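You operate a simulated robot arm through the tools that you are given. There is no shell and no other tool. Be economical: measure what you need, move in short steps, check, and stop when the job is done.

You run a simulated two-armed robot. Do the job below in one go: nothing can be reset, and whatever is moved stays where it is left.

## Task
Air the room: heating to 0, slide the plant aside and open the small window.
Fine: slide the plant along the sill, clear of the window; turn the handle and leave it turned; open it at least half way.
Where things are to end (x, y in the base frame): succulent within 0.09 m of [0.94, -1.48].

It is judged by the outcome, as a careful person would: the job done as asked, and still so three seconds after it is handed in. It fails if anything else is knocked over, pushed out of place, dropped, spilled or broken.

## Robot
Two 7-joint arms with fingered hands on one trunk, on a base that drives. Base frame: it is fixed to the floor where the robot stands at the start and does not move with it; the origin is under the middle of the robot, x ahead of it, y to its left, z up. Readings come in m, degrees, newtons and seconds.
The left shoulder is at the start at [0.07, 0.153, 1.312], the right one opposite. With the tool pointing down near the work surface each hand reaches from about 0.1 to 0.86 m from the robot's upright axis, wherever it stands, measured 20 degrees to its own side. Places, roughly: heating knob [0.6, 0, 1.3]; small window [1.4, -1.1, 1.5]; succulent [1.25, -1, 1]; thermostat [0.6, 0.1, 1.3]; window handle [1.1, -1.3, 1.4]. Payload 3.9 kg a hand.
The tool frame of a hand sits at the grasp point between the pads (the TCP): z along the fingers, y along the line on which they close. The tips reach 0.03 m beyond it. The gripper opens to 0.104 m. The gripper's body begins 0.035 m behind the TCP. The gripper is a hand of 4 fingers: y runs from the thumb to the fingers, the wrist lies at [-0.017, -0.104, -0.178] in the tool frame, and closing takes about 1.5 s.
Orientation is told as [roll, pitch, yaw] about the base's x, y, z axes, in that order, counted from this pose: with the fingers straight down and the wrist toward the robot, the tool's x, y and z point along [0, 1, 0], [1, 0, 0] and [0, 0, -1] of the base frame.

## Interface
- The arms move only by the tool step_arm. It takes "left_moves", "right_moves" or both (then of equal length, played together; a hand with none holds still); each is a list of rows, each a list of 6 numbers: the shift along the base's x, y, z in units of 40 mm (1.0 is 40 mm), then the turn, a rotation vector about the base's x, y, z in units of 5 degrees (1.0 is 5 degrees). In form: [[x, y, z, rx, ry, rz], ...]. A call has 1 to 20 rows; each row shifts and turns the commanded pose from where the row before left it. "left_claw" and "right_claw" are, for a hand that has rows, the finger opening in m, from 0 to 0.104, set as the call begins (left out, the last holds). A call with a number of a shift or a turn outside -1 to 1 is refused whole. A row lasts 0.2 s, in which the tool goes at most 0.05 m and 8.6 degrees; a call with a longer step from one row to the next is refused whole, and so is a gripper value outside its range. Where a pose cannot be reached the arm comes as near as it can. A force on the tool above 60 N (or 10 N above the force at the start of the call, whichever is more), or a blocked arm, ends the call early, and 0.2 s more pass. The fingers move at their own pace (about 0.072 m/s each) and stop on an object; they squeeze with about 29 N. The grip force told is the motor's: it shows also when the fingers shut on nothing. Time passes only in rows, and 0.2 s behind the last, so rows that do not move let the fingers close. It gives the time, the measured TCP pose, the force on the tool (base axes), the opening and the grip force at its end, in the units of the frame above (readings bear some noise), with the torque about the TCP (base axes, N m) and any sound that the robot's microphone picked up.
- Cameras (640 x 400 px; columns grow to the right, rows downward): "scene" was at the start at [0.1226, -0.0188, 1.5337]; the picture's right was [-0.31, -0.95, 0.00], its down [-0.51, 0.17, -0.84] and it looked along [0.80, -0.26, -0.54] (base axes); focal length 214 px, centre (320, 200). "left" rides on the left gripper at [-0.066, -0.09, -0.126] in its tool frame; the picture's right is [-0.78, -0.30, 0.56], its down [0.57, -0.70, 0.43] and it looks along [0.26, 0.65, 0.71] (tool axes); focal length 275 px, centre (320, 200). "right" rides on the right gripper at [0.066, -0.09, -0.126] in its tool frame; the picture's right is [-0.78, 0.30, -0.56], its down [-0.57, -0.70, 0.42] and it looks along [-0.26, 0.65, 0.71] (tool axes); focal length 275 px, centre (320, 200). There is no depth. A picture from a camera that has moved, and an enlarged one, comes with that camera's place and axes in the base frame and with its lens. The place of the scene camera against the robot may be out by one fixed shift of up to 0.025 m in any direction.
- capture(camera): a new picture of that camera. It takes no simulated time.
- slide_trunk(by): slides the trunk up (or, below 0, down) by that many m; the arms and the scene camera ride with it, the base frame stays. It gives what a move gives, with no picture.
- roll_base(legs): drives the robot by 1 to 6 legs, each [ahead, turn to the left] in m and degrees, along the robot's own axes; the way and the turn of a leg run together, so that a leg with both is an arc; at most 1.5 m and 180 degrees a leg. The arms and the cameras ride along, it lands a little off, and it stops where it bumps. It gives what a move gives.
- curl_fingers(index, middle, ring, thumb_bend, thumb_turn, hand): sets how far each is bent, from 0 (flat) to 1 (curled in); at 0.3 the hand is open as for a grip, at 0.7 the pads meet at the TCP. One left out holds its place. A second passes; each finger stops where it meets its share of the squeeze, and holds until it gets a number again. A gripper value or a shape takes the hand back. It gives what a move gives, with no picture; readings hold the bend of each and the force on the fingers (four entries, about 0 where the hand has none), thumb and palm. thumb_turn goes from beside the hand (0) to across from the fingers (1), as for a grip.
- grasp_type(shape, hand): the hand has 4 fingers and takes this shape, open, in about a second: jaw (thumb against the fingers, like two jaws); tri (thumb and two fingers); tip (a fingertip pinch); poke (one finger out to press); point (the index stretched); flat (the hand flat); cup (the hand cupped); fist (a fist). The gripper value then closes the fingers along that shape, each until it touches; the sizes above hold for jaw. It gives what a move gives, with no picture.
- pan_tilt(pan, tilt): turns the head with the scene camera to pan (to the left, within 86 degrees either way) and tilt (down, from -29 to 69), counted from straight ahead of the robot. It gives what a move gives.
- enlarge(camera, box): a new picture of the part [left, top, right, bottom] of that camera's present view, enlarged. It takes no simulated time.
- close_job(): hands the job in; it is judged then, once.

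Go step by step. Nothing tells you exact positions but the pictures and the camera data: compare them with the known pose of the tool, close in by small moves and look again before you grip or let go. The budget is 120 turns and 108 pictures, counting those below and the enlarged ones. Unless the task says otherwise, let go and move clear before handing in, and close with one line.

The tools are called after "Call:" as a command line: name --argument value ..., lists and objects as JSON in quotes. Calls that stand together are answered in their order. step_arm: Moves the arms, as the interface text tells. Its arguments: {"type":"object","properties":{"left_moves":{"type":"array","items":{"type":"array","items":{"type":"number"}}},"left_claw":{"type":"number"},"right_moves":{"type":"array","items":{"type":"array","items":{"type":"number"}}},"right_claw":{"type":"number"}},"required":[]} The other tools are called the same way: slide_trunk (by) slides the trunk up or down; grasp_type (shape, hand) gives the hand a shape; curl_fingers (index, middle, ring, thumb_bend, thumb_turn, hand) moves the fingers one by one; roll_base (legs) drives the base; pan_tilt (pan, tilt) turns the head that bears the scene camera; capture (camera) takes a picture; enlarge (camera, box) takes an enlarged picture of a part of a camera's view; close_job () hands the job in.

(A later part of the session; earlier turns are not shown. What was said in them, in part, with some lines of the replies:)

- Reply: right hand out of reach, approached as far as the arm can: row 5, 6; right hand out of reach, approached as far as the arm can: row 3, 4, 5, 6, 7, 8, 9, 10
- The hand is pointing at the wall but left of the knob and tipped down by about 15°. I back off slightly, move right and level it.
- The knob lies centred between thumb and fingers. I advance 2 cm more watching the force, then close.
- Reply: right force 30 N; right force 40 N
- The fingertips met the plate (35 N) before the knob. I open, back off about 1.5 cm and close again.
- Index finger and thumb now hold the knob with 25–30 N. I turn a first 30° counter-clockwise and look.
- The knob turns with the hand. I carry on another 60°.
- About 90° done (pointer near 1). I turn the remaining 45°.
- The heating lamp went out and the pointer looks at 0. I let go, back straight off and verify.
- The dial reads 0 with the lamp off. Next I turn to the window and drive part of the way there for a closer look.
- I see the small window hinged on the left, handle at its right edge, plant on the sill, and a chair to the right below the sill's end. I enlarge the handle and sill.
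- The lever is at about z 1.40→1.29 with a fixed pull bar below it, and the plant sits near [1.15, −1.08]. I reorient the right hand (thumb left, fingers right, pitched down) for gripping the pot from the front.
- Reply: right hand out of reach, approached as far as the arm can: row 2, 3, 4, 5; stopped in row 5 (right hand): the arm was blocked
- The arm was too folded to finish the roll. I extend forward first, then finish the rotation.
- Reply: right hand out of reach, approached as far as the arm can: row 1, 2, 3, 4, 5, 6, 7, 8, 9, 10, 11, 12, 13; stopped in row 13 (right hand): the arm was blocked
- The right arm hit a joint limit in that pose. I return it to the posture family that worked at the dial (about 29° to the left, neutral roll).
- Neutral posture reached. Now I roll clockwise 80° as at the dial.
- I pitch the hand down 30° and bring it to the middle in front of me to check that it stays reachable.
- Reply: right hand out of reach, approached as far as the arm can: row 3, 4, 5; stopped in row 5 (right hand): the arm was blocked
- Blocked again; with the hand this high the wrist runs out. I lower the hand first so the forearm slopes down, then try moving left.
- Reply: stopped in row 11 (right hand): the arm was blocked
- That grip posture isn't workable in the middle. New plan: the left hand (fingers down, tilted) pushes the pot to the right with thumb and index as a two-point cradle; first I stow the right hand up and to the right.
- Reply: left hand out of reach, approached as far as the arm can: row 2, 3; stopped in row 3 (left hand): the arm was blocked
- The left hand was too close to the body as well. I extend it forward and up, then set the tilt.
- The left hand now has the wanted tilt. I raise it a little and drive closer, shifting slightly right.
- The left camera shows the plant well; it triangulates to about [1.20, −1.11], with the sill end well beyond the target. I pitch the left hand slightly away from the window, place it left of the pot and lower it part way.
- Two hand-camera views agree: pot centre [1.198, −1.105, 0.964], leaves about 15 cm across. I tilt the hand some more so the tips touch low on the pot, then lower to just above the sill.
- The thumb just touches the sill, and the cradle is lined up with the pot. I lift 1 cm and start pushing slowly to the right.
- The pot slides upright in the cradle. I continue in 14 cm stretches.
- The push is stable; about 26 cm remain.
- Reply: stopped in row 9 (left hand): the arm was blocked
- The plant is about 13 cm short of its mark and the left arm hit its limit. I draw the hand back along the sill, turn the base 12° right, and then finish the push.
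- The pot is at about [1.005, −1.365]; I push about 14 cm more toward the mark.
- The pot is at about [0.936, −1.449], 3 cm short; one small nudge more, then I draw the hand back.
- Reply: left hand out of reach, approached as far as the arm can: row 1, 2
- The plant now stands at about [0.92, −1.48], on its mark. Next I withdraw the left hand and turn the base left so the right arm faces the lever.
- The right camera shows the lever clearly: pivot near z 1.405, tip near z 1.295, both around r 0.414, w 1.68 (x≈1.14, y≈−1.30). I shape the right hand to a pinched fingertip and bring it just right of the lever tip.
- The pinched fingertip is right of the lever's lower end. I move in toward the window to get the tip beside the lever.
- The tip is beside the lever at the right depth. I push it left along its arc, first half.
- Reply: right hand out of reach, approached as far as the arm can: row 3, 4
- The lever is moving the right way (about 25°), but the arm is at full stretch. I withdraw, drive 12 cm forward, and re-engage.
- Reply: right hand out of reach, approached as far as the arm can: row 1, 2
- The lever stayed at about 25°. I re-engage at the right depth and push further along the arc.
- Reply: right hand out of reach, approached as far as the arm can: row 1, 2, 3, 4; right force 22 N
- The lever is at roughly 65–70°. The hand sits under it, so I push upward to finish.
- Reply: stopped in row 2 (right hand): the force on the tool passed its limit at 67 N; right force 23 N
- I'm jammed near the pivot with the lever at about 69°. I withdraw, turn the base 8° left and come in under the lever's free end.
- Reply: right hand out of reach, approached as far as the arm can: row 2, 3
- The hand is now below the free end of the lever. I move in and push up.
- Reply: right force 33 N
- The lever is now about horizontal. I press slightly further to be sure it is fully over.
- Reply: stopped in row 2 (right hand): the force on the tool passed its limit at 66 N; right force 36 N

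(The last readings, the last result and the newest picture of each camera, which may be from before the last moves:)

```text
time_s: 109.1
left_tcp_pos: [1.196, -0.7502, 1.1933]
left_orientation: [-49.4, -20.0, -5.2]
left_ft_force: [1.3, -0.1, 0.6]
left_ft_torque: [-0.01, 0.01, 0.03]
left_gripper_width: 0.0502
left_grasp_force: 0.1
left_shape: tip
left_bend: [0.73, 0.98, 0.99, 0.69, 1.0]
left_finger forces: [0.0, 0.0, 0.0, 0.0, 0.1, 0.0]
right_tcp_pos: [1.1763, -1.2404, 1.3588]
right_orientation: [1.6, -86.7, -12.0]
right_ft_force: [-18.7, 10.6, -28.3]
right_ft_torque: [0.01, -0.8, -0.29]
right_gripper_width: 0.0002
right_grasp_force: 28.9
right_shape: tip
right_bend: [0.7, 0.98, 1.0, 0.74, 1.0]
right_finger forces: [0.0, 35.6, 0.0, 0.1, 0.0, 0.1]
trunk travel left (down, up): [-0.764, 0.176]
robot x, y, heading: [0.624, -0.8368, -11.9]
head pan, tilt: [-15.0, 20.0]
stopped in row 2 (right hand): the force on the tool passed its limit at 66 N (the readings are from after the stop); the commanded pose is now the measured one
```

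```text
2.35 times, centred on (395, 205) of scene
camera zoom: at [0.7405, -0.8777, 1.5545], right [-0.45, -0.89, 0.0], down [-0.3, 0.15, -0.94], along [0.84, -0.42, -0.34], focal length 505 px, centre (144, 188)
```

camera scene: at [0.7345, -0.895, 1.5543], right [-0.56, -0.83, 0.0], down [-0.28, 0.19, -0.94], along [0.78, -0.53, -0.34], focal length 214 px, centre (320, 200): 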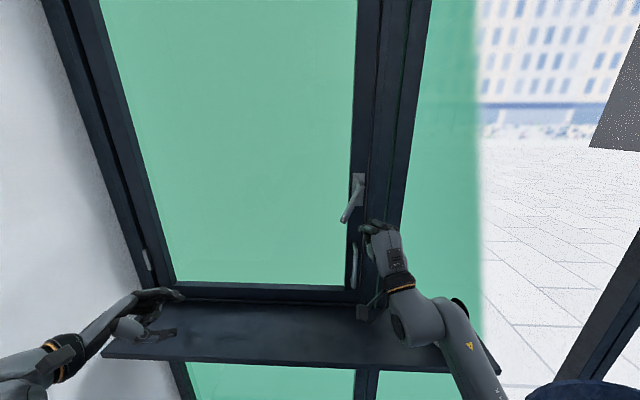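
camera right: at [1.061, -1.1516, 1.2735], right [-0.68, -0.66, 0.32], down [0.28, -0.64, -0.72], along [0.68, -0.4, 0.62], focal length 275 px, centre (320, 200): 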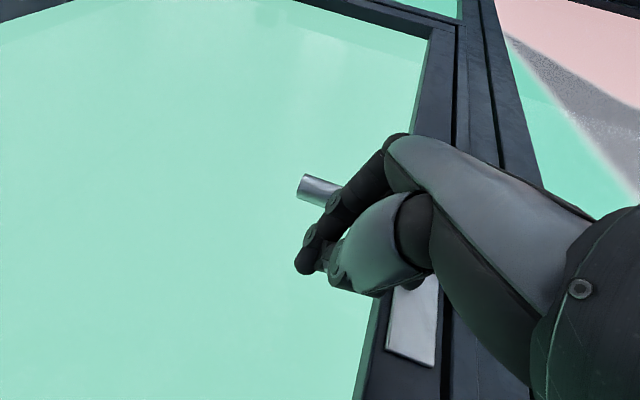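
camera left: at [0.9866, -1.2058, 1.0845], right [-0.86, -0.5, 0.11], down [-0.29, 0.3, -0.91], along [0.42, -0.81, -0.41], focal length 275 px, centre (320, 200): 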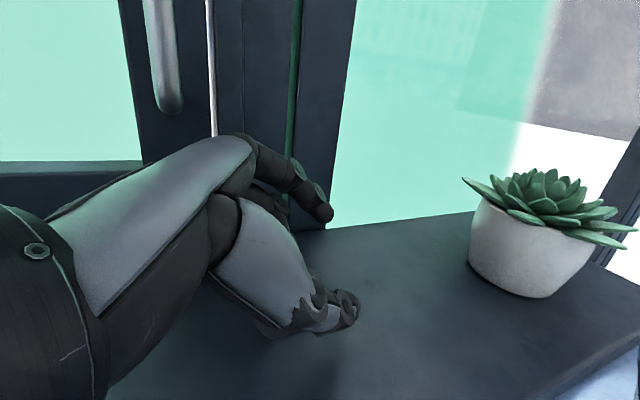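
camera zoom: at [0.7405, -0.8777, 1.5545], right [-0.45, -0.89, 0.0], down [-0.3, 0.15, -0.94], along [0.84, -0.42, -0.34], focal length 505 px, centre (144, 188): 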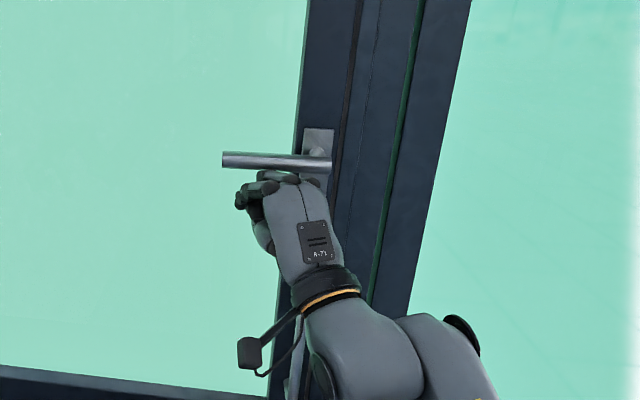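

The lever is against its stop (horizontal). I lower and back off, open the hand into the jaw shape, and raise it to the lever's height to grip it for pulling.

Call:
step_arm --right_moves '[[0, 0, -0.7, 0, 0, 0], [-0.68, 0.48, -0.1, 0, 0, 0], [-0.68, 0.48, 0, 0, 0, 0], [-0.68, 0.48, 0, 0, 0, 0], [0, 0, 0, 0, 0, 0]]'

Call:
grasp_type --hand "right" --shape "jaw"

Call:
step_arm --right_moves '[[0, 0, 0.55, 0, 0, 0], [0, 0, 0.55, 0, 0, 0], [0, 0, 0.5, 0, 0, 0], [0, 0, 0, 0, 0, 0]]' --right_claw 0.104

Call:
capture --camera "right"

Call:
enlarge --camera "scene" --box '[270, 120, 520, 290]'

```text
time_s: 110.3
left_tcp_pos: [1.1984, -0.7512, 1.1919]
left_orientation: [-49.4, -19.9, -5.1]
left_ft_force: [0.2, -0.1, 0.4]
left_ft_torque: [0.0, 0.01, -0.01]
left_gripper_width: 0.0503
left_grasp_force: 0.1
left_shape: tip
left_bend: [0.73, 0.98, 0.99, 0.69, 1.0]
left_finger forces: [0.0, 0.0, 0.0, 0.1, 0.1, 0.0]
right_tcp_pos: [1.0949, -1.1806, 1.3329]
right_orientation: [1.3, -87.2, -11.7]
right_ft_force: [0.8, -0.4, -0.5]
right_ft_torque: [-0.04, -0.05, 0.04]
right_gripper_width: 0.0001
right_grasp_force: 29.0
right_shape: tip
right_bend: [0.7, 1.0, 1.0, 0.73, 1.0]
right_finger forces: [0.0, 0.0, 0.0, 0.0, 0.1, 0.0]
trunk travel left (down, up): [-0.764, 0.176]
robot x, y, heading: [0.6214, -0.8383, -11.7]
head pan, tilt: [-15.0, 20.0]
```

```text
time_s: 111.2
left_tcp_pos: [1.1973, -0.7492, 1.1916]
left_orientation: [-49.4, -19.9, -5.1]
left_ft_force: [-0.7, -0.2, 0.5]
left_ft_torque: [0.01, 0.02, -0.01]
left_gripper_width: 0.0504
left_grasp_force: 0.1
left_shape: tip
left_bend: [0.73, 0.98, 0.99, 0.69, 1.0]
left_finger forces: [0.0, 0.0, 0.0, 0.1, 0.0, 0.0]
right_tcp_pos: [1.0947, -1.1811, 1.334]
right_orientation: [0.8, -87.2, -11.3]
right_ft_force: [0.1, 0.9, -0.3]
right_ft_torque: [0.03, 0.0, -0.02]
right_gripper_width: 0.1038
right_grasp_force: 0.0
right_shape: jaw
right_bend: [0.3, 0.3, 0.3, 0.3, 0.97]
right_finger forces: [0.0, 0.1, 0.1, 0.1, 0.0, 0.1]
trunk travel left (down, up): [-0.764, 0.176]
robot x, y, heading: [0.6254, -0.8332, -11.8]
head pan, tilt: [-15.0, 20.0]
```

```text
time_s: 112.2
left_tcp_pos: [1.1979, -0.7499, 1.1918]
left_orientation: [-49.4, -19.8, -5.0]
left_ft_force: [0.0, -0.4, 0.2]
left_ft_torque: [0.06, 0.01, 0.04]
left_gripper_width: 0.0503
left_grasp_force: 0.0
left_shape: tip
left_bend: [0.73, 0.98, 0.99, 0.69, 1.0]
left_finger forces: [0.0, 0.1, 0.0, 0.1, 0.0, 0.0]
right_tcp_pos: [1.0937, -1.1828, 1.3963]
right_orientation: [0.8, -87.2, -11.3]
right_ft_force: [-0.2, 0.3, 0.0]
right_ft_torque: [0.01, -0.01, -0.03]
right_gripper_width: 0.1042
right_grasp_force: 0.1
right_shape: jaw
right_bend: [0.3, 0.3, 0.3, 0.3, 0.97]
right_finger forces: [0.1, 0.1, 0.0, 0.1, 0.1, 0.0]
trunk travel left (down, up): [-0.764, 0.176]
robot x, y, heading: [0.6234, -0.8353, -11.8]
head pan, tilt: [-15.0, 20.0]
```

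```text
34 pictures are left
camera right: at [0.9774, -1.0946, 1.3133], right [-0.67, -0.67, 0.32], down [0.28, -0.63, -0.72], along [0.68, -0.4, 0.61], focal length 275 px, centre (320, 200)
```

right: 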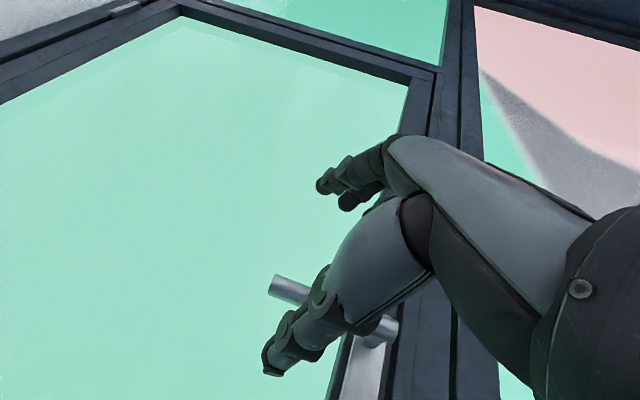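

```text
2.35 times, centred on (395, 205) of scene
camera zoom: at [0.7431, -0.8783, 1.5541], right [-0.45, -0.89, 0.0], down [-0.31, 0.15, -0.94], along [0.84, -0.42, -0.34], focal length 505 px, centre (144, 188)
```

zoom: 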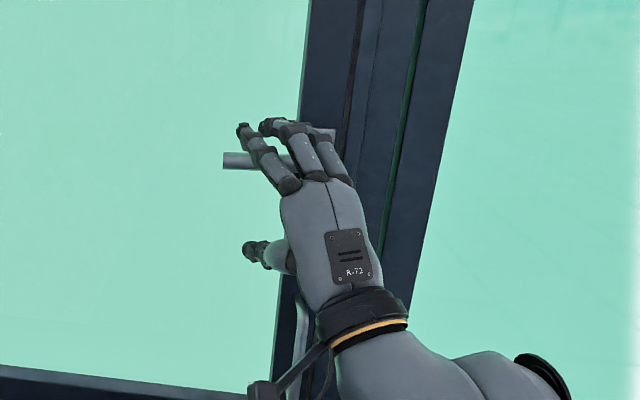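

The lever (z≈1.40) is between thumb and fingers. I move in and close on it.

Call:
step_arm --right_moves '[[0.68, -0.48, 0.03, 0, 0, 0], [0.68, -0.48, 0.03, 0, 0, 0], [0.62, -0.44, 0, 0, 0, 0], [0, 0, 0, 0, 0, 0]]'

Call:
step_arm --right_moves '[[0, 0, 0, 0, 0, 0], [0, 0, 0, 0, 0, 0], [0, 0, 0, 0, 0, 0], [0, 0, 0, 0, 0, 0], [0, 0, 0, 0, 0, 0], [0, 0, 0, 0, 0, 0], [0, 0, 0, 0, 0, 0], [0, 0, 0, 0, 0, 0]]' --right_claw 0.0

Call:
enlarge --camera "scene" --box '[270, 120, 520, 290]'

```text
time_s: 113.2
left_tcp_pos: [1.197, -0.7494, 1.1921]
left_orientation: [-49.5, -19.9, -5.1]
left_ft_force: [0.6, 0.3, 1.2]
left_ft_torque: [-0.01, -0.01, -0.03]
left_gripper_width: 0.0502
left_grasp_force: 0.0
left_shape: tip
left_bend: [0.73, 0.98, 0.99, 0.69, 1.0]
left_finger forces: [0.1, 0.0, 0.0, 0.0, 0.0, 0.1]
right_tcp_pos: [1.1759, -1.2401, 1.3972]
right_orientation: [0.7, -87.2, -11.2]
right_ft_force: [-0.4, -1.0, 0.1]
right_ft_torque: [-0.03, 0.0, -0.02]
right_gripper_width: 0.1039
right_grasp_force: 0.1
right_shape: jaw
right_bend: [0.3, 0.3, 0.3, 0.3, 0.97]
right_finger forces: [0.1, 0.1, 0.0, 0.1, 0.1, 0.0]
trunk travel left (down, up): [-0.764, 0.176]
robot x, y, heading: [0.6227, -0.8371, -11.8]
head pan, tilt: [-15.0, 20.0]
```

```text
time_s: 115.0
left_tcp_pos: [1.1975, -0.7505, 1.1917]
left_orientation: [-49.4, -19.8, -5.1]
left_ft_force: [-0.4, 0.7, 0.1]
left_ft_torque: [0.01, -0.02, 0.0]
left_gripper_width: 0.0507
left_grasp_force: 0.1
left_shape: tip
left_bend: [0.73, 0.98, 0.99, 0.69, 1.0]
left_finger forces: [0.0, 0.0, 0.0, 0.1, 0.0, 0.0]
right_tcp_pos: [1.1777, -1.2417, 1.3952]
right_orientation: [1.6, -87.0, -12.0]
right_ft_force: [2.4, 0.0, -6.4]
right_ft_torque: [0.05, 0.02, -0.03]
right_gripper_width: 0.0081
right_grasp_force: 29.0
right_shape: jaw
right_bend: [0.73, 0.71, 0.7, 0.76, 1.0]
right_finger forces: [11.7, 1.7, 0.0, 0.1, 21.1, 0.0]
trunk travel left (down, up): [-0.764, 0.176]
robot x, y, heading: [0.6231, -0.8345, -11.7]
head pan, tilt: [-15.0, 20.0]
```

```text
2.35 times, centred on (395, 205) of scene
camera zoom: at [0.745, -0.8793, 1.5538], right [-0.45, -0.89, 0.0], down [-0.31, 0.15, -0.94], along [0.84, -0.42, -0.34], focal length 505 px, centre (144, 188)
```

zoom: 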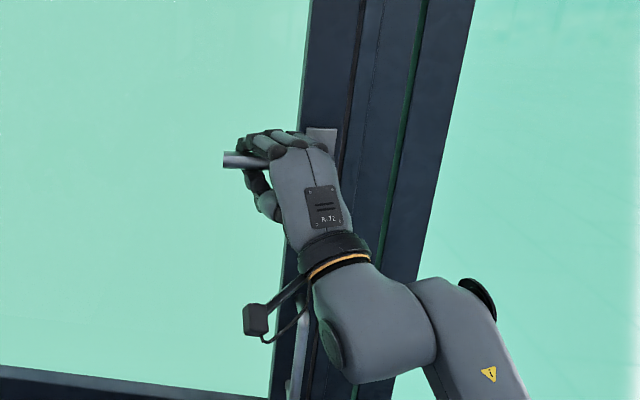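

The hand holds the lever. I pull gently along the sash's arc.

Call:
step_arm --right_moves '[[-0.28, 0.23, 0, 0, 0, 0], [-0.28, 0.23, 0, 0, 0, 0], [-0.28, 0.23, 0, 0, 0, 0], [-0.39, 0.36, 0, 0, 0, 0], [-0.39, 0.36, 0, 0, 0, 0], [-0.365, 0.395, 0, 0, 0, 0], [-0.365, 0.395, 0, 0, 0, 0], [0, 0, 0, 0, 0, 0]]'

Call:
capture --camera "scene"

```text
time_s: 116.8
left_tcp_pos: [1.1972, -0.7498, 1.1935]
left_orientation: [-49.4, -20.0, -5.2]
left_ft_force: [0.9, -0.4, 1.0]
left_ft_torque: [0.04, -0.03, 0.02]
left_gripper_width: 0.0506
left_grasp_force: 0.0
left_shape: tip
left_bend: [0.73, 0.98, 0.99, 0.69, 1.0]
left_finger forces: [0.0, 0.0, 0.1, 0.0, 0.0, 0.1]
right_tcp_pos: [1.0808, -1.1511, 1.4006]
right_orientation: [-2.5, -87.4, -7.7]
right_ft_force: [-3.1, 2.1, -1.2]
right_ft_torque: [-0.06, 0.08, -0.18]
right_gripper_width: 0.007
right_grasp_force: 28.5
right_shape: jaw
right_bend: [0.74, 0.71, 0.7, 0.78, 1.0]
right_finger forces: [0.0, 0.1, 0.0, 0.1, 3.5, 3.8]
trunk travel left (down, up): [-0.764, 0.176]
robot x, y, heading: [0.6244, -0.8343, -11.7]
head pan, tilt: [-15.0, 20.0]
```

```text
31 pictures are left
camera scene: at [0.7414, -0.877, 1.5544], right [-0.45, -0.89, 0.0], down [-0.3, 0.15, -0.94], along [0.84, -0.42, -0.34], focal length 214 px, centre (320, 200)
```

scene: 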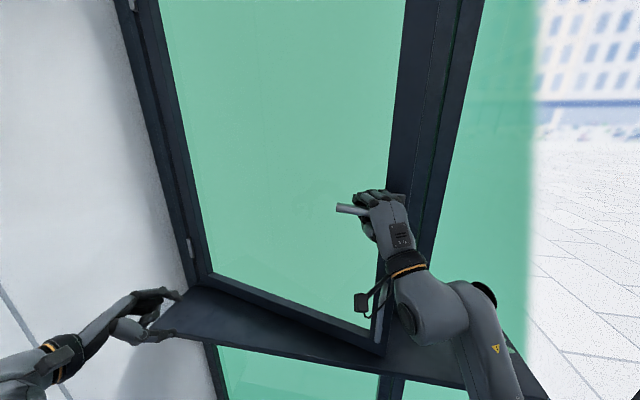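

The sash is opening smoothly. I continue pulling along the arc and draw the left hand back at the same time.

Call:
step_arm --right_moves '[[-0.335, 0.415, 0, 0, 0, 0], [-0.335, 0.415, 0, 0, 0, 0], [-0.31, 0.43, 0, 0, 0, 0], [-0.31, 0.43, 0, 0, 0, 0], [-0.27, 0.465, 0, 0, 0, 0], [-0.27, 0.465, 0, 0, 0, 0], [0, 0, 0, 0, 0, 0]]' --left_moves '[[-0.4, 0.08, 0, 0, 0, 0], [-0.4, 0.08, 0, 0, 0, 0], [-0.4, 0.08, 0, 0, 0, 0], [-0.4, 0.08, 0, 0, 0, 0], [-0.4, 0.08, 0, 0, 0, 0], [-0.4, 0.08, 0, 0, 0, 0], [0, 0, 0, 0, 0, 0]]'

Call:
capture --camera "scene"

```text
time_s: 118.4
left_tcp_pos: [1.1495, -0.7416, 1.194]
left_orientation: [-49.4, -19.8, -5.1]
left_ft_force: [0.0, -0.1, 0.3]
left_ft_torque: [-0.01, -0.03, 0.0]
left_gripper_width: 0.0503
left_grasp_force: 0.1
left_shape: tip
left_bend: [0.73, 0.98, 0.99, 0.69, 1.0]
left_finger forces: [0.0, 0.0, 0.1, 0.1, 0.1, 0.0]
left hand out of reach, approached as far as the arm can: row 4, 5, 6
right_tcp_pos: [1.0711, -1.1477, 1.3982]
right_orientation: [-0.3, -87.2, -9.8]
right_ft_force: [-1.4, -0.5, -2.4]
right_ft_torque: [0.0, -0.02, 0.01]
right_gripper_width: 0.0066
right_grasp_force: 28.9
right_shape: jaw
right_bend: [0.74, 0.71, 0.7, 0.78, 1.0]
right_finger forces: [0.1, 0.1, 0.1, 0.0, 1.9, 0.1]
right hand out of reach, approached as far as the arm can: row 1, 2, 3, 4, 5, 6
trunk travel left (down, up): [-0.764, 0.176]
robot x, y, heading: [0.623, -0.833, -11.8]
head pan, tilt: [-15.0, 20.0]
```

```text
30 pictures are left
camera scene: at [0.7436, -0.8784, 1.5541], right [-0.45, -0.89, 0.0], down [-0.31, 0.15, -0.94], along [0.84, -0.42, -0.34], focal length 214 px, centre (320, 200)
```

scene: 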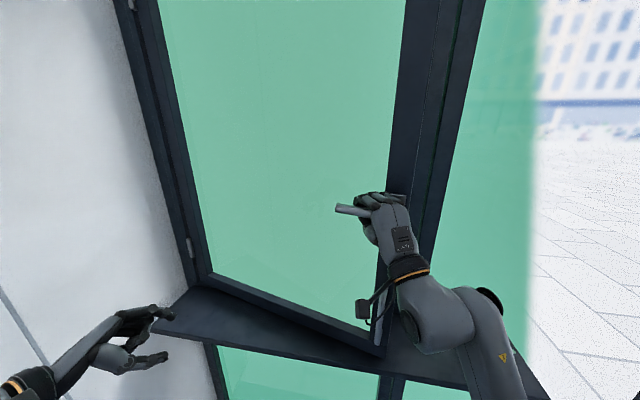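

The right arm is at its inner limit with the sash about 15° open. I open the hand and back the base straight off the lever; the plan is then to grip the lever with the left hand and pull by driving back.

Call:
step_arm --right_moves '[[0, 0, 0, 0, 0, 0], [0, 0, 0, 0, 0, 0], [0, 0, 0, 0, 0, 0], [0, 0, 0, 0, 0, 0], [0, 0, 0, 0, 0, 0], [0, 0, 0, 0, 0, 0], [0, 0, 0, 0, 0, 0]]' --right_claw 0.104

Call:
roll_base --legs '[[-0.22, 0]]'

Call:
capture --camera "scene"

```text
time_s: 120.0
left_tcp_pos: [1.1475, -0.7411, 1.1949]
left_orientation: [-49.4, -19.9, -5.1]
left_ft_force: [0.5, -0.4, -0.2]
left_ft_torque: [-0.01, -0.01, 0.02]
left_gripper_width: 0.05
left_grasp_force: 0.1
left_shape: tip
left_bend: [0.73, 0.98, 0.99, 0.69, 1.0]
left_finger forces: [0.0, 0.1, 0.0, 0.0, 0.1, 0.0]
right_tcp_pos: [1.0712, -1.147, 1.3972]
right_orientation: [-0.4, -87.1, -9.7]
right_ft_force: [-1.5, 0.1, 0.6]
right_ft_torque: [-0.01, -0.02, 0.0]
right_gripper_width: 0.1035
right_grasp_force: 0.0
right_shape: jaw
right_bend: [0.3, 0.3, 0.3, 0.3, 0.97]
right_finger forces: [0.0, 0.1, 0.1, 0.0, 0.1, 0.1]
trunk travel left (down, up): [-0.764, 0.176]
robot x, y, heading: [0.6213, -0.8365, -11.8]
head pan, tilt: [-15.0, 20.0]
```

```text
time_s: 121.6
left_tcp_pos: [0.9371, -0.6983, 1.1929]
left_orientation: [-49.4, -19.8, -5.3]
left_ft_force: [-0.3, -0.2, -0.2]
left_ft_torque: [-0.02, -0.02, 0.0]
left_gripper_width: 0.0502
left_grasp_force: 0.0
left_shape: tip
left_bend: [0.73, 0.98, 0.99, 0.69, 1.0]
left_finger forces: [0.0, 0.0, 0.0, 0.0, 0.1, 0.1]
right_tcp_pos: [0.8611, -1.1041, 1.397]
right_orientation: [-0.3, -87.1, -9.9]
right_ft_force: [-0.2, 0.2, -0.3]
right_ft_torque: [-0.01, 0.0, 0.01]
right_gripper_width: 0.1037
right_grasp_force: 0.2
right_shape: jaw
right_bend: [0.3, 0.3, 0.3, 0.3, 0.97]
right_finger forces: [0.0, 0.0, 0.0, 0.0, 0.0, 0.0]
trunk travel left (down, up): [-0.764, 0.176]
robot x, y, heading: [0.4084, -0.7881, -11.8]
head pan, tilt: [-15.0, 20.0]
```

```text
29 pictures are left
camera scene: at [0.5329, -0.8346, 1.5539], right [-0.45, -0.89, 0.0], down [-0.31, 0.15, -0.94], along [0.84, -0.42, -0.34], focal length 214 px, centre (320, 200)
```

scene: 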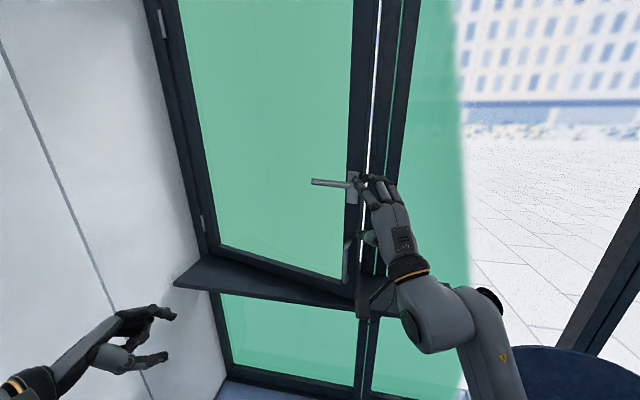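

The sash stays ajar and the lever stays horizontal. I reorient the left hand to point forward with the thumb below.

Call:
grasp_type --hand "left" --shape "jaw"

Call:
step_arm --left_moves '[[0.067, 0.298, 0.343, 0.102, -0.935, 0.263], [0.067, 0.298, 0.343, 0.102, -0.935, 0.263], [0.067, 0.298, 0.343, 0.102, -0.935, 0.263], [0.067, 0.298, 0.343, 0.102, -0.935, 0.263], [0.067, 0.298, 0.343, 0.102, -0.935, 0.263], [0.067, 0.298, 0.343, 0.102, -0.935, 0.263], [0.067, 0.298, 0.343, 0.102, -0.935, 0.263], [0.067, 0.298, 0.343, 0.102, -0.935, 0.263], [0.067, 0.298, 0.343, 0.102, -0.935, 0.263], [0.067, 0.298, 0.343, 0.102, -0.935, 0.263], [0.067, 0.298, 0.343, 0.102, -0.935, 0.263], [0.067, 0.298, 0.343, 0.102, -0.935, 0.263], [0.067, 0.298, 0.343, 0.102, -0.935, 0.263], [0.067, 0.298, 0.343, 0.102, -0.935, 0.263], [0.067, 0.298, 0.343, 0.102, -0.935, 0.263], [0, 0, 0, 0, 0, 0]]' --left_claw 0.104

```text
time_s: 122.5
left_tcp_pos: [0.9364, -0.6977, 1.1929]
left_orientation: [-49.3, -19.8, -5.2]
left_ft_force: [-0.6, 0.2, -0.2]
left_ft_torque: [0.01, -0.02, -0.04]
left_gripper_width: 0.1037
left_grasp_force: 0.0
left_shape: jaw
left_bend: [0.3, 0.3, 0.3, 0.3, 0.97]
left_finger forces: [0.0, 0.1, 0.0, 0.1, 0.0, 0.0]
right_tcp_pos: [0.8601, -1.1032, 1.3971]
right_orientation: [-0.4, -87.1, -9.9]
right_ft_force: [0.3, 0.4, -0.8]
right_ft_torque: [-0.01, 0.01, 0.01]
right_gripper_width: 0.1034
right_grasp_force: 0.0
right_shape: jaw
right_bend: [0.3, 0.3, 0.3, 0.3, 0.97]
right_finger forces: [0.0, 0.1, 0.0, 0.0, 0.1, 0.0]
trunk travel left (down, up): [-0.764, 0.176]
robot x, y, heading: [0.4153, -0.7903, -11.8]
head pan, tilt: [-15.0, 20.0]
```

```text
time_s: 125.9
left_tcp_pos: [0.9772, -0.5178, 1.3995]
left_orientation: [94.5, -89.8, -126.4]
left_ft_force: [-0.6, -1.0, -0.5]
left_ft_torque: [0.01, -0.01, 0.04]
left_gripper_width: 0.1038
left_grasp_force: 0.0
left_shape: jaw
left_bend: [0.3, 0.3, 0.3, 0.3, 0.97]
left_finger forces: [0.0, 0.1, 0.0, 0.0, 0.0, 0.0]
right_tcp_pos: [0.8591, -1.104, 1.397]
right_orientation: [-0.3, -87.2, -9.9]
right_ft_force: [-0.7, -0.3, -0.7]
right_ft_torque: [-0.01, -0.01, 0.03]
right_gripper_width: 0.104
right_grasp_force: 0.1
right_shape: jaw
right_bend: [0.3, 0.3, 0.3, 0.3, 0.97]
right_finger forces: [0.0, 0.0, 0.0, 0.0, 0.0, 0.0]
trunk travel left (down, up): [-0.764, 0.176]
robot x, y, heading: [0.4138, -0.7902, -11.8]
head pan, tilt: [-15.0, 20.0]
```

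The left hand reached its neutral grip pose. I turn the base to the right so the left hand faces the lever.

Call:
roll_base --legs '[[0, -46]]'

Call:
pan_tilt --pan 20 --tilt 15

Call:
capture --camera "scene"

Call:
capture --camera "left"

```text
time_s: 128.5
left_tcp_pos: [0.9987, -1.0173, 1.3997]
left_orientation: [70.8, -89.9, -149.6]
left_ft_force: [-0.2, -0.9, 0.4]
left_ft_torque: [-0.02, 0.01, -0.01]
left_gripper_width: 0.1039
left_grasp_force: 0.1
left_shape: jaw
left_bend: [0.3, 0.3, 0.3, 0.3, 0.97]
left_finger forces: [0.0, 0.0, 0.0, 0.0, 0.0, 0.0]
right_tcp_pos: [0.4916, -1.3307, 1.3974]
right_orientation: [-0.7, -87.0, -56.1]
right_ft_force: [-0.3, 0.0, -0.2]
right_ft_torque: [0.0, -0.01, -0.03]
right_gripper_width: 0.1035
right_grasp_force: 0.0
right_shape: jaw
right_bend: [0.3, 0.3, 0.3, 0.3, 0.97]
right_finger forces: [0.1, 0.0, 0.1, 0.1, 0.0, 0.1]
trunk travel left (down, up): [-0.764, 0.176]
robot x, y, heading: [0.4105, -0.7908, -58.5]
head pan, tilt: [-15.0, 20.0]
```

```text
time_s: 129.5
left_tcp_pos: [0.9976, -1.0168, 1.3992]
left_orientation: [69.9, -89.9, -148.7]
left_ft_force: [-0.3, 0.0, 0.3]
left_ft_torque: [0.01, -0.01, -0.03]
left_gripper_width: 0.1042
left_grasp_force: 0.1
left_shape: jaw
left_bend: [0.3, 0.3, 0.3, 0.3, 0.97]
left_finger forces: [0.1, 0.1, 0.1, 0.0, 0.0, 0.0]
right_tcp_pos: [0.4904, -1.3321, 1.3969]
right_orientation: [-0.6, -87.1, -56.3]
right_ft_force: [0.5, -0.2, 0.0]
right_ft_torque: [0.03, 0.01, 0.0]
right_gripper_width: 0.1035
right_grasp_force: 0.0
right_shape: jaw
right_bend: [0.3, 0.3, 0.3, 0.3, 0.97]
right_finger forces: [0.0, 0.0, 0.0, 0.1, 0.1, 0.0]
trunk travel left (down, up): [-0.764, 0.176]
robot x, y, heading: [0.4097, -0.7916, -58.9]
head pan, tilt: [20.0, 15.0]
```

```text
28 pictures are left
camera scene: at [0.4983, -0.8831, 1.5622], right [-0.63, -0.78, 0.0], down [-0.2, 0.16, -0.97], along [0.75, -0.6, -0.26], focal length 214 px, centre (320, 200)
```

scene: 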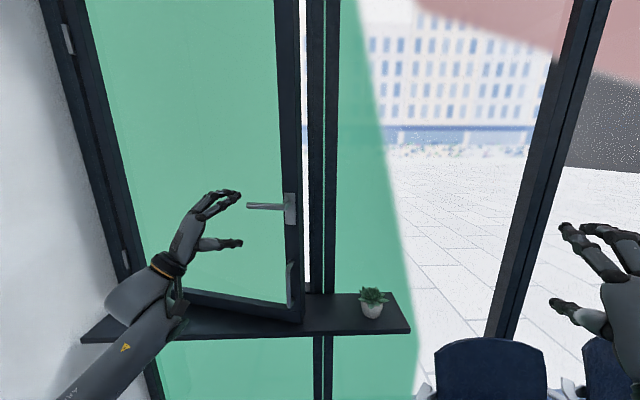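

```text
27 pictures are left
camera left: at [0.9085, -0.9082, 1.3086], right [-0.65, -0.7, -0.3], down [0.65, -0.3, -0.7], along [0.4, -0.65, 0.65], focal length 275 px, centre (320, 200)
```

left: 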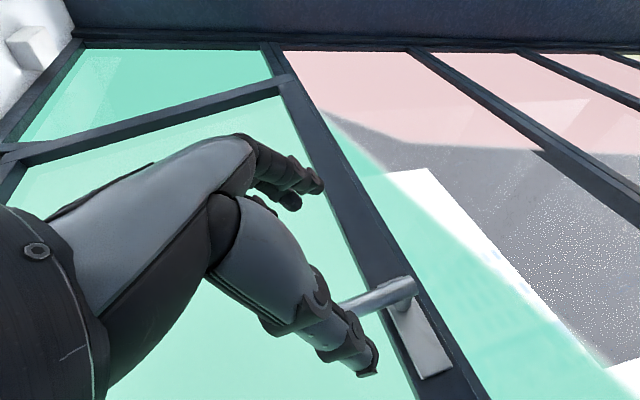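

The lever lies straight ahead of the left hand, around [1.06, −1.145, 1.40]. I move in and close on it.

Call:
step_arm --left_moves '[[0.4, -0.81, 0, 0, 0, 0], [0.4, -0.81, 0, 0, 0, 0], [0.4, -0.81, 0, 0, 0, 0], [0.4, -0.75, 0, 0, 0, 0], [0, 0, 0, 0, 0, 0]]'

Call:
capture --camera "left"

```text
time_s: 130.7
left_tcp_pos: [1.0622, -1.1446, 1.4002]
left_orientation: [89.5, -89.8, -168.2]
left_ft_force: [-0.6, -1.0, 0.4]
left_ft_torque: [0.0, 0.02, 0.03]
left_gripper_width: 0.1038
left_grasp_force: 0.0
left_shape: jaw
left_bend: [0.3, 0.3, 0.3, 0.3, 0.97]
left_finger forces: [0.0, 0.0, 0.0, 0.0, 0.0, 0.1]
right_tcp_pos: [0.4905, -1.3303, 1.3964]
right_orientation: [-0.7, -87.2, -56.3]
right_ft_force: [0.1, 0.6, -0.3]
right_ft_torque: [-0.02, -0.02, 0.0]
right_gripper_width: 0.1037
right_grasp_force: 0.1
right_shape: jaw
right_bend: [0.3, 0.3, 0.3, 0.3, 0.97]
right_finger forces: [0.0, 0.0, 0.0, 0.0, 0.0, 0.0]
trunk travel left (down, up): [-0.764, 0.176]
robot x, y, heading: [0.4112, -0.791, -58.6]
head pan, tilt: [20.0, 15.0]
```

```text
26 pictures are left
camera left: at [0.9716, -1.0362, 1.3088], right [-0.65, -0.7, -0.3], down [0.65, -0.3, -0.7], along [0.4, -0.65, 0.65], focal length 275 px, centre (320, 200)
```

left: 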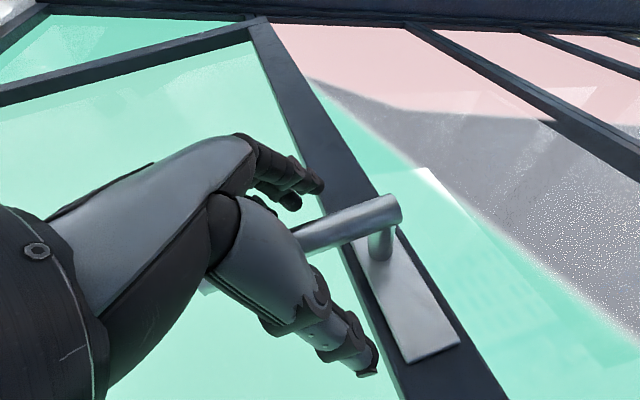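

The bar passes right through the grip point. I close the left hand.

Call:
step_arm --left_moves '[[0, 0, 0, 0, 0, 0], [0, 0, 0, 0, 0, 0], [0, 0, 0, 0, 0, 0], [0, 0, 0, 0, 0, 0], [0, 0, 0, 0, 0, 0], [0, 0, 0, 0, 0, 0], [0, 0, 0, 0, 0, 0], [0, 0, 0, 0, 0, 0]]' --left_claw 0.0

```text
time_s: 132.5
left_tcp_pos: [1.0618, -1.1465, 1.399]
left_orientation: [54.7, -89.9, -133.5]
left_ft_force: [0.1, -0.9, -0.1]
left_ft_torque: [-0.02, 0.01, -0.02]
left_gripper_width: 0.0
left_grasp_force: 29.2
left_shape: jaw
left_bend: [0.7, 0.7, 0.7, 0.74, 1.0]
left_finger forces: [5.2, 0.1, 0.0, 0.0, 6.6, 0.0]
right_tcp_pos: [0.4909, -1.3315, 1.3964]
right_orientation: [-0.4, -87.1, -56.6]
right_ft_force: [1.0, -0.2, -0.5]
right_ft_torque: [0.01, 0.0, 0.0]
right_gripper_width: 0.1036
right_grasp_force: 0.1
right_shape: jaw
right_bend: [0.3, 0.3, 0.3, 0.3, 0.97]
right_finger forces: [0.0, 0.1, 0.0, 0.0, 0.0, 0.1]
trunk travel left (down, up): [-0.764, 0.176]
robot x, y, heading: [0.412, -0.7905, -58.5]
head pan, tilt: [20.0, 15.0]
```

The fingers have closed around the bar. I start pulling along the arc with the arm.

Call:
step_arm --left_moves '[[-0.25, 0.32, 0, 0, 0, 0], [-0.25, 0.33, 0, 0, 0, 0], [-0.465, 0.67, 0, 0, 0, 0], [-0.425, 0.7, 0, 0, 0, 0], [0, 0, 0, 0, 0, 0]]'

Call:
capture --camera "scene"

```text
time_s: 133.7
left_tcp_pos: [1.0054, -1.062, 1.3978]
left_orientation: [103.5, -89.8, 177.8]
left_ft_force: [-1.4, 1.9, 1.0]
left_ft_torque: [-0.04, -0.01, -0.03]
left_gripper_width: 0.0
left_grasp_force: 28.7
left_shape: jaw
left_bend: [0.7, 0.7, 0.7, 0.74, 1.0]
left_finger forces: [0.0, 0.1, 0.0, 0.1, 0.0, 0.1]
right_tcp_pos: [0.4904, -1.3314, 1.3982]
right_orientation: [-0.6, -87.3, -56.5]
right_ft_force: [-0.4, -0.6, -0.4]
right_ft_torque: [0.0, 0.01, 0.01]
right_gripper_width: 0.1037
right_grasp_force: 0.0
right_shape: jaw
right_bend: [0.3, 0.3, 0.3, 0.3, 0.97]
right_finger forces: [0.0, 0.1, 0.0, 0.0, 0.0, 0.0]
trunk travel left (down, up): [-0.764, 0.176]
robot x, y, heading: [0.4122, -0.7884, -58.7]
head pan, tilt: [20.0, 15.0]
```

```text
25 pictures are left
camera scene: at [0.4971, -0.882, 1.5624], right [-0.62, -0.78, 0.0], down [-0.2, 0.16, -0.97], along [0.75, -0.6, -0.26], focal length 214 px, centre (320, 200)
```

scene: 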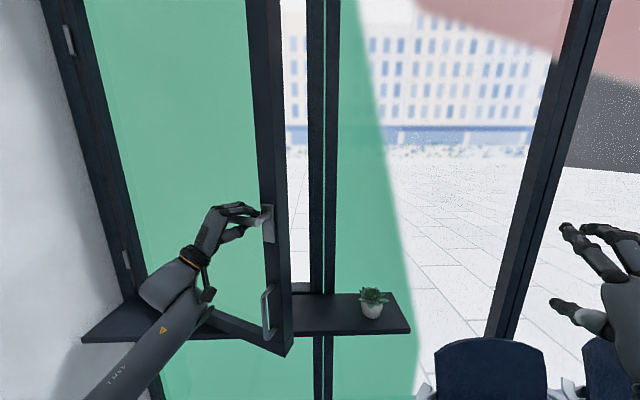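

The sash opens (about 25°). I keep the hold and pull further by driving the base straight back 13 cm.

Call:
roll_base --legs '[[-0.13, 0]]'

Call:
capture --camera "scene"

```text
time_s: 135.0
left_tcp_pos: [0.9432, -0.9554, 1.3953]
left_orientation: [8.1, -89.9, -86.8]
left_ft_force: [12.7, 0.6, 10.0]
left_ft_torque: [-0.26, 0.2, 0.35]
left_gripper_width: 0.0
left_grasp_force: 28.7
left_shape: jaw
left_bend: [0.69, 0.7, 0.7, 0.75, 1.0]
left_finger forces: [23.9, 0.1, 0.0, 0.0, 0.0, 0.0]
right_tcp_pos: [0.4235, -1.2234, 1.3967]
right_orientation: [-1.6, -86.9, -55.5]
right_ft_force: [-0.8, 0.2, -0.9]
right_ft_torque: [0.01, 0.01, 0.0]
right_gripper_width: 0.1035
right_grasp_force: 0.0
right_shape: jaw
right_bend: [0.3, 0.3, 0.3, 0.3, 0.97]
right_finger forces: [0.0, 0.1, 0.0, 0.0, 0.0, 0.1]
trunk travel left (down, up): [-0.764, 0.176]
robot x, y, heading: [0.3454, -0.6829, -58.7]
head pan, tilt: [20.0, 15.0]
```

```text
24 pictures are left
camera scene: at [0.4338, -0.7747, 1.562], right [-0.63, -0.78, 0.0], down [-0.2, 0.16, -0.97], along [0.75, -0.6, -0.26], focal length 214 px, centre (320, 200)
```

scene: 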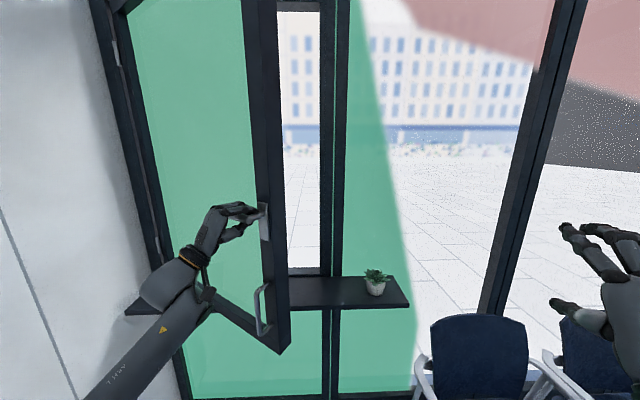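

About 36° open. I relieve the sideways load slightly and pull on in two short drives.

Call:
step_arm --left_moves '[[0.3, 0.1, 0, 0, 0, 0], [0.3, 0.1, 0, 0, 0, 0], [0, 0, 0, 0, 0, 0]]'

Call:
roll_base --legs '[[-0.07, 0]]'

Call:
step_arm --left_moves '[[0.35, 0.15, 0, 0, 0, 0], [0.35, 0.15, 0, 0, 0, 0], [0, 0, 0, 0, 0, 0]]'

Call:
roll_base --legs '[[-0.08, 0]]'

Call:
capture --camera "scene"

```text
time_s: 135.8
left_tcp_pos: [0.9621, -0.9442, 1.3975]
left_orientation: [88.8, -89.9, -167.6]
left_ft_force: [-0.5, -0.3, -0.2]
left_ft_torque: [0.02, 0.06, 0.0]
left_gripper_width: 0.0
left_grasp_force: 28.9
left_shape: jaw
left_bend: [0.7, 0.7, 0.7, 0.75, 1.0]
left_finger forces: [0.1, 0.0, 0.0, 0.0, 0.4, 0.1]
right_tcp_pos: [0.4216, -1.2208, 1.3979]
right_orientation: [-0.5, -87.2, -56.6]
right_ft_force: [-0.7, 0.1, 0.0]
right_ft_torque: [0.01, -0.03, -0.04]
right_gripper_width: 0.1039
right_grasp_force: 0.0
right_shape: jaw
right_bend: [0.3, 0.3, 0.3, 0.3, 0.97]
right_finger forces: [0.1, 0.0, 0.1, 0.0, 0.0, 0.0]
trunk travel left (down, up): [-0.764, 0.176]
robot x, y, heading: [0.3462, -0.6781, -58.6]
head pan, tilt: [20.0, 15.0]
```

```text
time_s: 136.8
left_tcp_pos: [0.9287, -0.8985, 1.3941]
left_orientation: [16.2, -89.6, -95.0]
left_ft_force: [7.7, -10.8, 3.5]
left_ft_torque: [0.13, 0.04, 0.0]
left_gripper_width: 0.0001
left_grasp_force: 29.1
left_shape: jaw
left_bend: [0.7, 0.7, 0.7, 0.75, 1.0]
left_finger forces: [3.1, 0.0, 4.2, 0.0, 1.9, 0.0]
right_tcp_pos: [0.387, -1.1722, 1.3926]
right_orientation: [1.4, -86.7, -58.7]
right_ft_force: [-0.4, -0.5, 0.5]
right_ft_torque: [-0.03, 0.02, 0.04]
right_gripper_width: 0.1037
right_grasp_force: 0.1
right_shape: jaw
right_bend: [0.3, 0.3, 0.3, 0.3, 0.97]
right_finger forces: [0.0, 0.0, 0.1, 0.0, 0.1, 0.0]
trunk travel left (down, up): [-0.764, 0.176]
robot x, y, heading: [0.3059, -0.6222, -58.8]
head pan, tilt: [20.0, 15.0]
```

```text
time_s: 137.6
left_tcp_pos: [0.9524, -0.8767, 1.4006]
left_orientation: [88.0, -89.9, -167.0]
left_ft_force: [-0.2, -0.4, 0.5]
left_ft_torque: [-0.01, -0.02, 0.0]
left_gripper_width: 0.0001
left_grasp_force: 28.8
left_shape: jaw
left_bend: [0.7, 0.7, 0.7, 0.75, 1.0]
left_finger forces: [0.0, 0.0, 0.0, 0.0, 0.1, 0.0]
right_tcp_pos: [0.3838, -1.163, 1.3965]
right_orientation: [-0.2, -87.1, -57.2]
right_ft_force: [0.3, -0.1, 0.8]
right_ft_torque: [0.0, -0.01, 0.01]
right_gripper_width: 0.104
right_grasp_force: 0.1
right_shape: jaw
right_bend: [0.3, 0.3, 0.3, 0.3, 0.97]
right_finger forces: [0.0, 0.1, 0.0, 0.1, 0.0, 0.0]
trunk travel left (down, up): [-0.764, 0.176]
robot x, y, heading: [0.3059, -0.6196, -58.7]
head pan, tilt: [20.0, 15.0]
```

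```text
time_s: 138.7
left_tcp_pos: [0.9136, -0.8203, 1.3967]
left_orientation: [22.7, -89.6, -101.8]
left_ft_force: [12.4, -7.2, 6.6]
left_ft_torque: [-0.16, 0.13, 0.3]
left_gripper_width: 0.0
left_grasp_force: 29.1
left_shape: jaw
left_bend: [0.7, 0.7, 0.7, 0.75, 1.0]
left_finger forces: [26.0, 0.1, 0.6, 0.0, 1.2, 0.0]
right_tcp_pos: [0.3436, -1.1034, 1.3923]
right_orientation: [0.9, -86.7, -58.5]
right_ft_force: [-0.5, -0.4, -0.9]
right_ft_torque: [-0.01, -0.01, 0.04]
right_gripper_width: 0.1037
right_grasp_force: 0.0
right_shape: jaw
right_bend: [0.3, 0.3, 0.3, 0.3, 0.97]
right_finger forces: [0.1, 0.1, 0.0, 0.0, 0.0, 0.1]
trunk travel left (down, up): [-0.764, 0.176]
robot x, y, heading: [0.2672, -0.5511, -59.4]
head pan, tilt: [20.0, 15.0]
```

```text
23 pictures are left
camera scene: at [0.3556, -0.6557, 1.5615], right [-0.63, -0.78, 0.0], down [-0.2, 0.17, -0.96], along [0.75, -0.61, -0.26], focal length 214 px, centre (320, 200)
```

scene: 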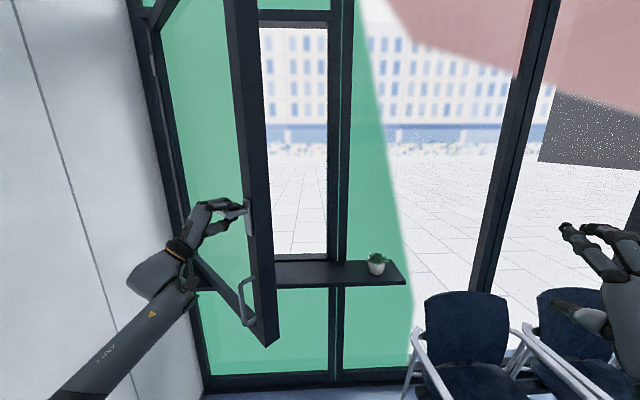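

About 49° open. A backing leg with a slight left turn follows the arc best now, so I relieve the load and do that to reach roughly 62°.

Call:
step_arm --left_moves '[[0.25, 0.05, 0.05, 0, 0, 0], [0.25, 0.05, 0.05, 0, 0, 0], [0, 0, 0, 0, 0, 0]]'

Call:
roll_base --legs '[[-0.05, 8]]'

Call:
capture --camera "scene"

```text
time_s: 139.4
left_tcp_pos: [0.9272, -0.8094, 1.4026]
left_orientation: [57.8, -89.6, -136.9]
left_ft_force: [-18.0, -2.7, -18.4]
left_ft_torque: [-0.36, 0.07, 0.1]
left_gripper_width: 0.0
left_grasp_force: 29.2
left_shape: jaw
left_bend: [0.7, 0.7, 0.7, 0.76, 1.0]
left_finger forces: [0.1, 0.0, 0.1, 0.0, 18.7, 0.0]
right_tcp_pos: [0.3377, -1.0962, 1.3961]
right_orientation: [1.8, -87.1, -59.4]
right_ft_force: [-0.2, -1.1, -0.3]
right_ft_torque: [0.0, -0.02, 0.0]
right_gripper_width: 0.1037
right_grasp_force: 0.1
right_shape: jaw
right_bend: [0.3, 0.3, 0.3, 0.3, 0.97]
right_finger forces: [0.1, 0.0, 0.1, 0.1, 0.0, 0.1]
trunk travel left (down, up): [-0.764, 0.176]
robot x, y, heading: [0.266, -0.5547, -59.5]
head pan, tilt: [20.0, 15.0]
```

```text
time_s: 140.5
left_tcp_pos: [0.9346, -0.7018, 1.3934]
left_orientation: [0.1, -88.3, -72.5]
left_ft_force: [6.5, -20.7, -0.6]
left_ft_torque: [0.02, -0.03, -0.34]
left_gripper_width: 0.0003
left_grasp_force: 28.8
left_shape: jaw
left_bend: [0.7, 0.7, 0.7, 0.74, 1.0]
left_finger forces: [11.5, 9.0, 10.7, 0.0, 32.3, 0.0]
right_tcp_pos: [0.3839, -1.0516, 1.3959]
right_orientation: [-1.1, -86.9, -49.1]
right_ft_force: [0.3, 0.2, -1.0]
right_ft_torque: [0.0, 0.03, -0.01]
right_gripper_width: 0.1036
right_grasp_force: 0.1
right_shape: jaw
right_bend: [0.3, 0.3, 0.3, 0.3, 0.97]
right_finger forces: [0.0, 0.0, 0.1, 0.0, 0.0, 0.0]
trunk travel left (down, up): [-0.764, 0.176]
robot x, y, heading: [0.24, -0.5157, -53.1]
head pan, tilt: [20.0, 15.0]
stopped in leg 1: the force on the tool passed its limit at 98 N (the readings are from after the stop); the commanded pose is now the measured one
```

```text
22 pictures are left
camera scene: at [0.3422, -0.6062, 1.5618], right [-0.55, -0.84, 0.0], down [-0.22, 0.15, -0.96], along [0.81, -0.53, -0.26], focal length 214 px, centre (320, 200)
```

scene: 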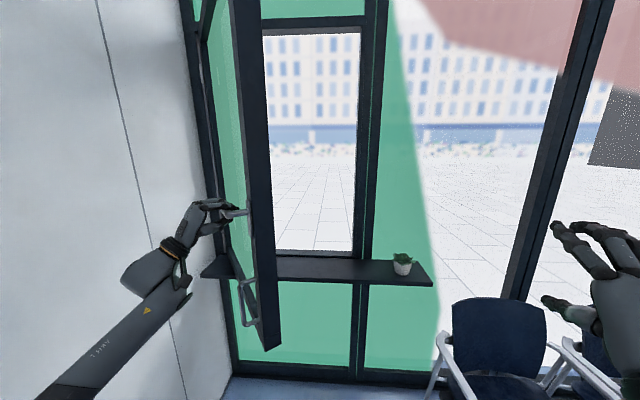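

The sash is at about 60°, well past half way. I release and inspect the lever.

Call:
step_arm --left_moves '[[0, 0, 0, 0, 0, 0], [0, 0, 0, 0, 0, 0], [0, 0, 0, 0, 0, 0], [0, 0, 0, 0, 0, 0], [0, 0, 0, 0, 0, 0], [0, 0, 0, 0, 0, 0], [0, 0, 0, 0, 0, 0]]' --left_claw 0.104

Call:
enlarge --camera "scene" --box '[120, 150, 320, 290]'

Call:
capture --camera "left"

```text
time_s: 142.1
left_tcp_pos: [0.9326, -0.6941, 1.3968]
left_orientation: [3.7, -88.8, -75.9]
left_ft_force: [-0.2, 0.4, 0.6]
left_ft_torque: [0.02, 0.0, -0.01]
left_gripper_width: 0.1037
left_grasp_force: 0.0
left_shape: jaw
left_bend: [0.3, 0.3, 0.3, 0.3, 0.97]
left_finger forces: [0.0, 0.0, 0.0, 0.1, 0.0, 0.0]
right_tcp_pos: [0.3842, -1.0455, 1.3988]
right_orientation: [-2.6, -87.2, -47.5]
right_ft_force: [-0.5, 1.1, 0.6]
right_ft_torque: [0.02, 0.02, 0.02]
right_gripper_width: 0.104
right_grasp_force: 0.1
right_shape: jaw
right_bend: [0.3, 0.3, 0.3, 0.3, 0.97]
right_finger forces: [0.1, 0.0, 0.0, 0.1, 0.0, 0.0]
trunk travel left (down, up): [-0.764, 0.176]
robot x, y, heading: [0.2431, -0.5153, -52.6]
head pan, tilt: [20.0, 15.0]
```

```text
2.86 times, centred on (220, 220) of scene
camera zoom: at [0.34, -0.5986, 1.5623], right [-0.54, -0.84, 0.0], down [-0.22, 0.14, -0.97], along [0.81, -0.52, -0.26], focal length 613 px, centre (606, 143)
```

zoom: 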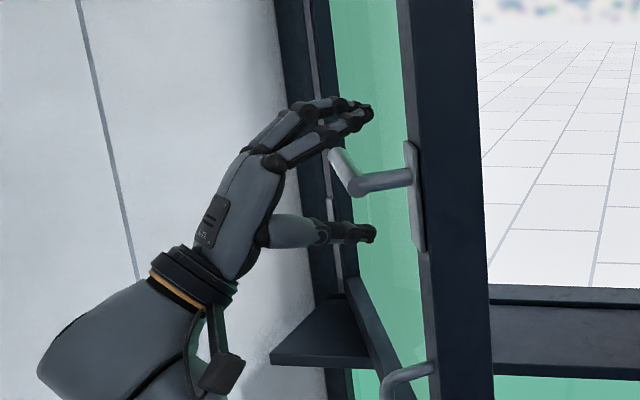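

```text
20 pictures are left
camera left: at [0.8293, -0.594, 1.3088], right [-0.57, -0.76, -0.31], down [0.67, -0.22, -0.71], along [0.47, -0.61, 0.63], focal length 275 px, centre (320, 200)
```

left: 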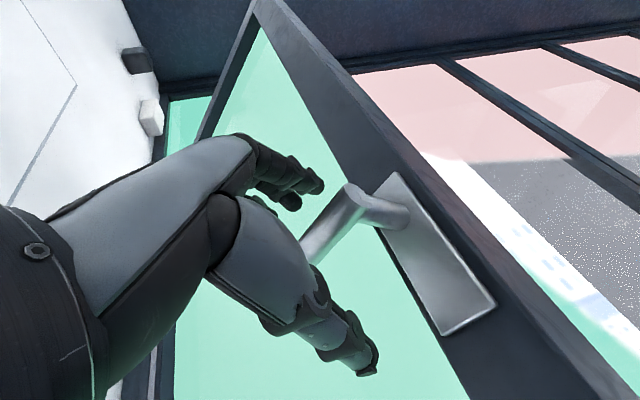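

The lever is still turned, and the grip is open. I retreat the hand straight off the lever, then back the base away.

Call:
step_arm --left_moves '[[-0.1, 0.6, 0, 0, 0, 0], [-0.15, 0.9, 0, 0, 0, 0], [-0.2, 0.9, 0, 0, 0, 0], [0, 0, 0, 0, 0, 0]]'

Call:
roll_base --legs '[[-0.25, 0]]'

Call:
capture --camera "scene"

```text
time_s: 143.1
left_tcp_pos: [0.9129, -0.597, 1.3971]
left_orientation: [4.3, -88.8, -76.6]
left_ft_force: [0.3, 0.2, -0.5]
left_ft_torque: [0.0, 0.02, -0.02]
left_gripper_width: 0.1037
left_grasp_force: 0.1
left_shape: jaw
left_bend: [0.3, 0.3, 0.3, 0.3, 0.97]
left_finger forces: [0.1, 0.1, 0.1, 0.1, 0.1, 0.0]
right_tcp_pos: [0.3832, -1.0465, 1.3965]
right_orientation: [-2.1, -87.1, -48.2]
right_ft_force: [0.5, -0.1, -0.4]
right_ft_torque: [-0.03, 0.01, 0.04]
right_gripper_width: 0.1038
right_grasp_force: 0.1
right_shape: jaw
right_bend: [0.3, 0.3, 0.3, 0.3, 0.97]
right_finger forces: [0.0, 0.0, 0.1, 0.0, 0.0, 0.1]
trunk travel left (down, up): [-0.764, 0.176]
robot x, y, heading: [0.2453, -0.5182, -52.5]
head pan, tilt: [20.0, 15.0]
```

```text
time_s: 144.9
left_tcp_pos: [0.7587, -0.3989, 1.3958]
left_orientation: [2.6, -88.8, -75.3]
left_ft_force: [0.1, -0.8, 0.2]
left_ft_torque: [-0.01, 0.01, 0.03]
left_gripper_width: 0.1036
left_grasp_force: 0.0
left_shape: jaw
left_bend: [0.3, 0.3, 0.3, 0.3, 0.97]
left_finger forces: [0.0, 0.1, 0.0, 0.0, 0.1, 0.0]
right_tcp_pos: [0.2252, -0.8425, 1.3962]
right_orientation: [-2.3, -87.1, -48.5]
right_ft_force: [0.2, 0.4, 0.3]
right_ft_torque: [0.01, 0.02, 0.02]
right_gripper_width: 0.104
right_grasp_force: 0.1
right_shape: jaw
right_bend: [0.3, 0.3, 0.3, 0.3, 0.97]
right_finger forces: [0.0, 0.0, 0.1, 0.0, 0.1, 0.0]
trunk travel left (down, up): [-0.764, 0.176]
robot x, y, heading: [0.0847, -0.3132, -53.5]
head pan, tilt: [20.0, 15.0]
```

```text
19 pictures are left
camera scene: at [0.1865, -0.3972, 1.5621], right [-0.55, -0.84, 0.0], down [-0.22, 0.14, -0.97], along [0.81, -0.53, -0.26], focal length 214 px, centre (320, 200)
```

scene: 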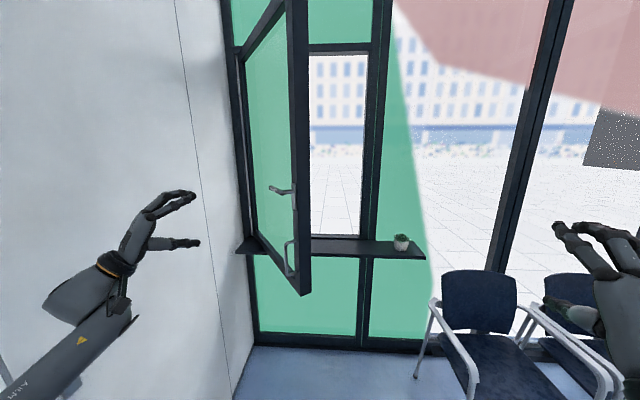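

The window stands open about 57° and the plant is on the sill. One last enlarged check before handing in.

Call:
enlarge --camera "scene" --box '[220, 150, 440, 310]'

```text
2.50 times, centred on (330, 230) of scene
camera zoom: at [0.1865, -0.3972, 1.5621], right [-0.55, -0.84, 0.0], down [-0.22, 0.14, -0.97], along [0.81, -0.53, -0.26], focal length 536 px, centre (295, 125)
```

zoom: 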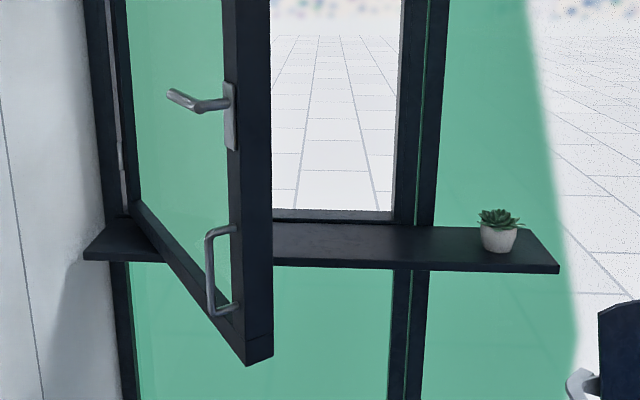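

The lever is still turned, the sash is wide open, the plant is upright on its mark and the hands are clear. I hand the job in.

Call:
close_job

```text
The job is handed in.
```

The job is handed in. The heating is at 0 with its lamp off. The plant stands on the sill within about 3 cm of its mark, clear of the window. The handle is left turned, and the window is open about 57°. I took fully open to be about 90°, so that counts as past half way, but I did not test how far it opens.
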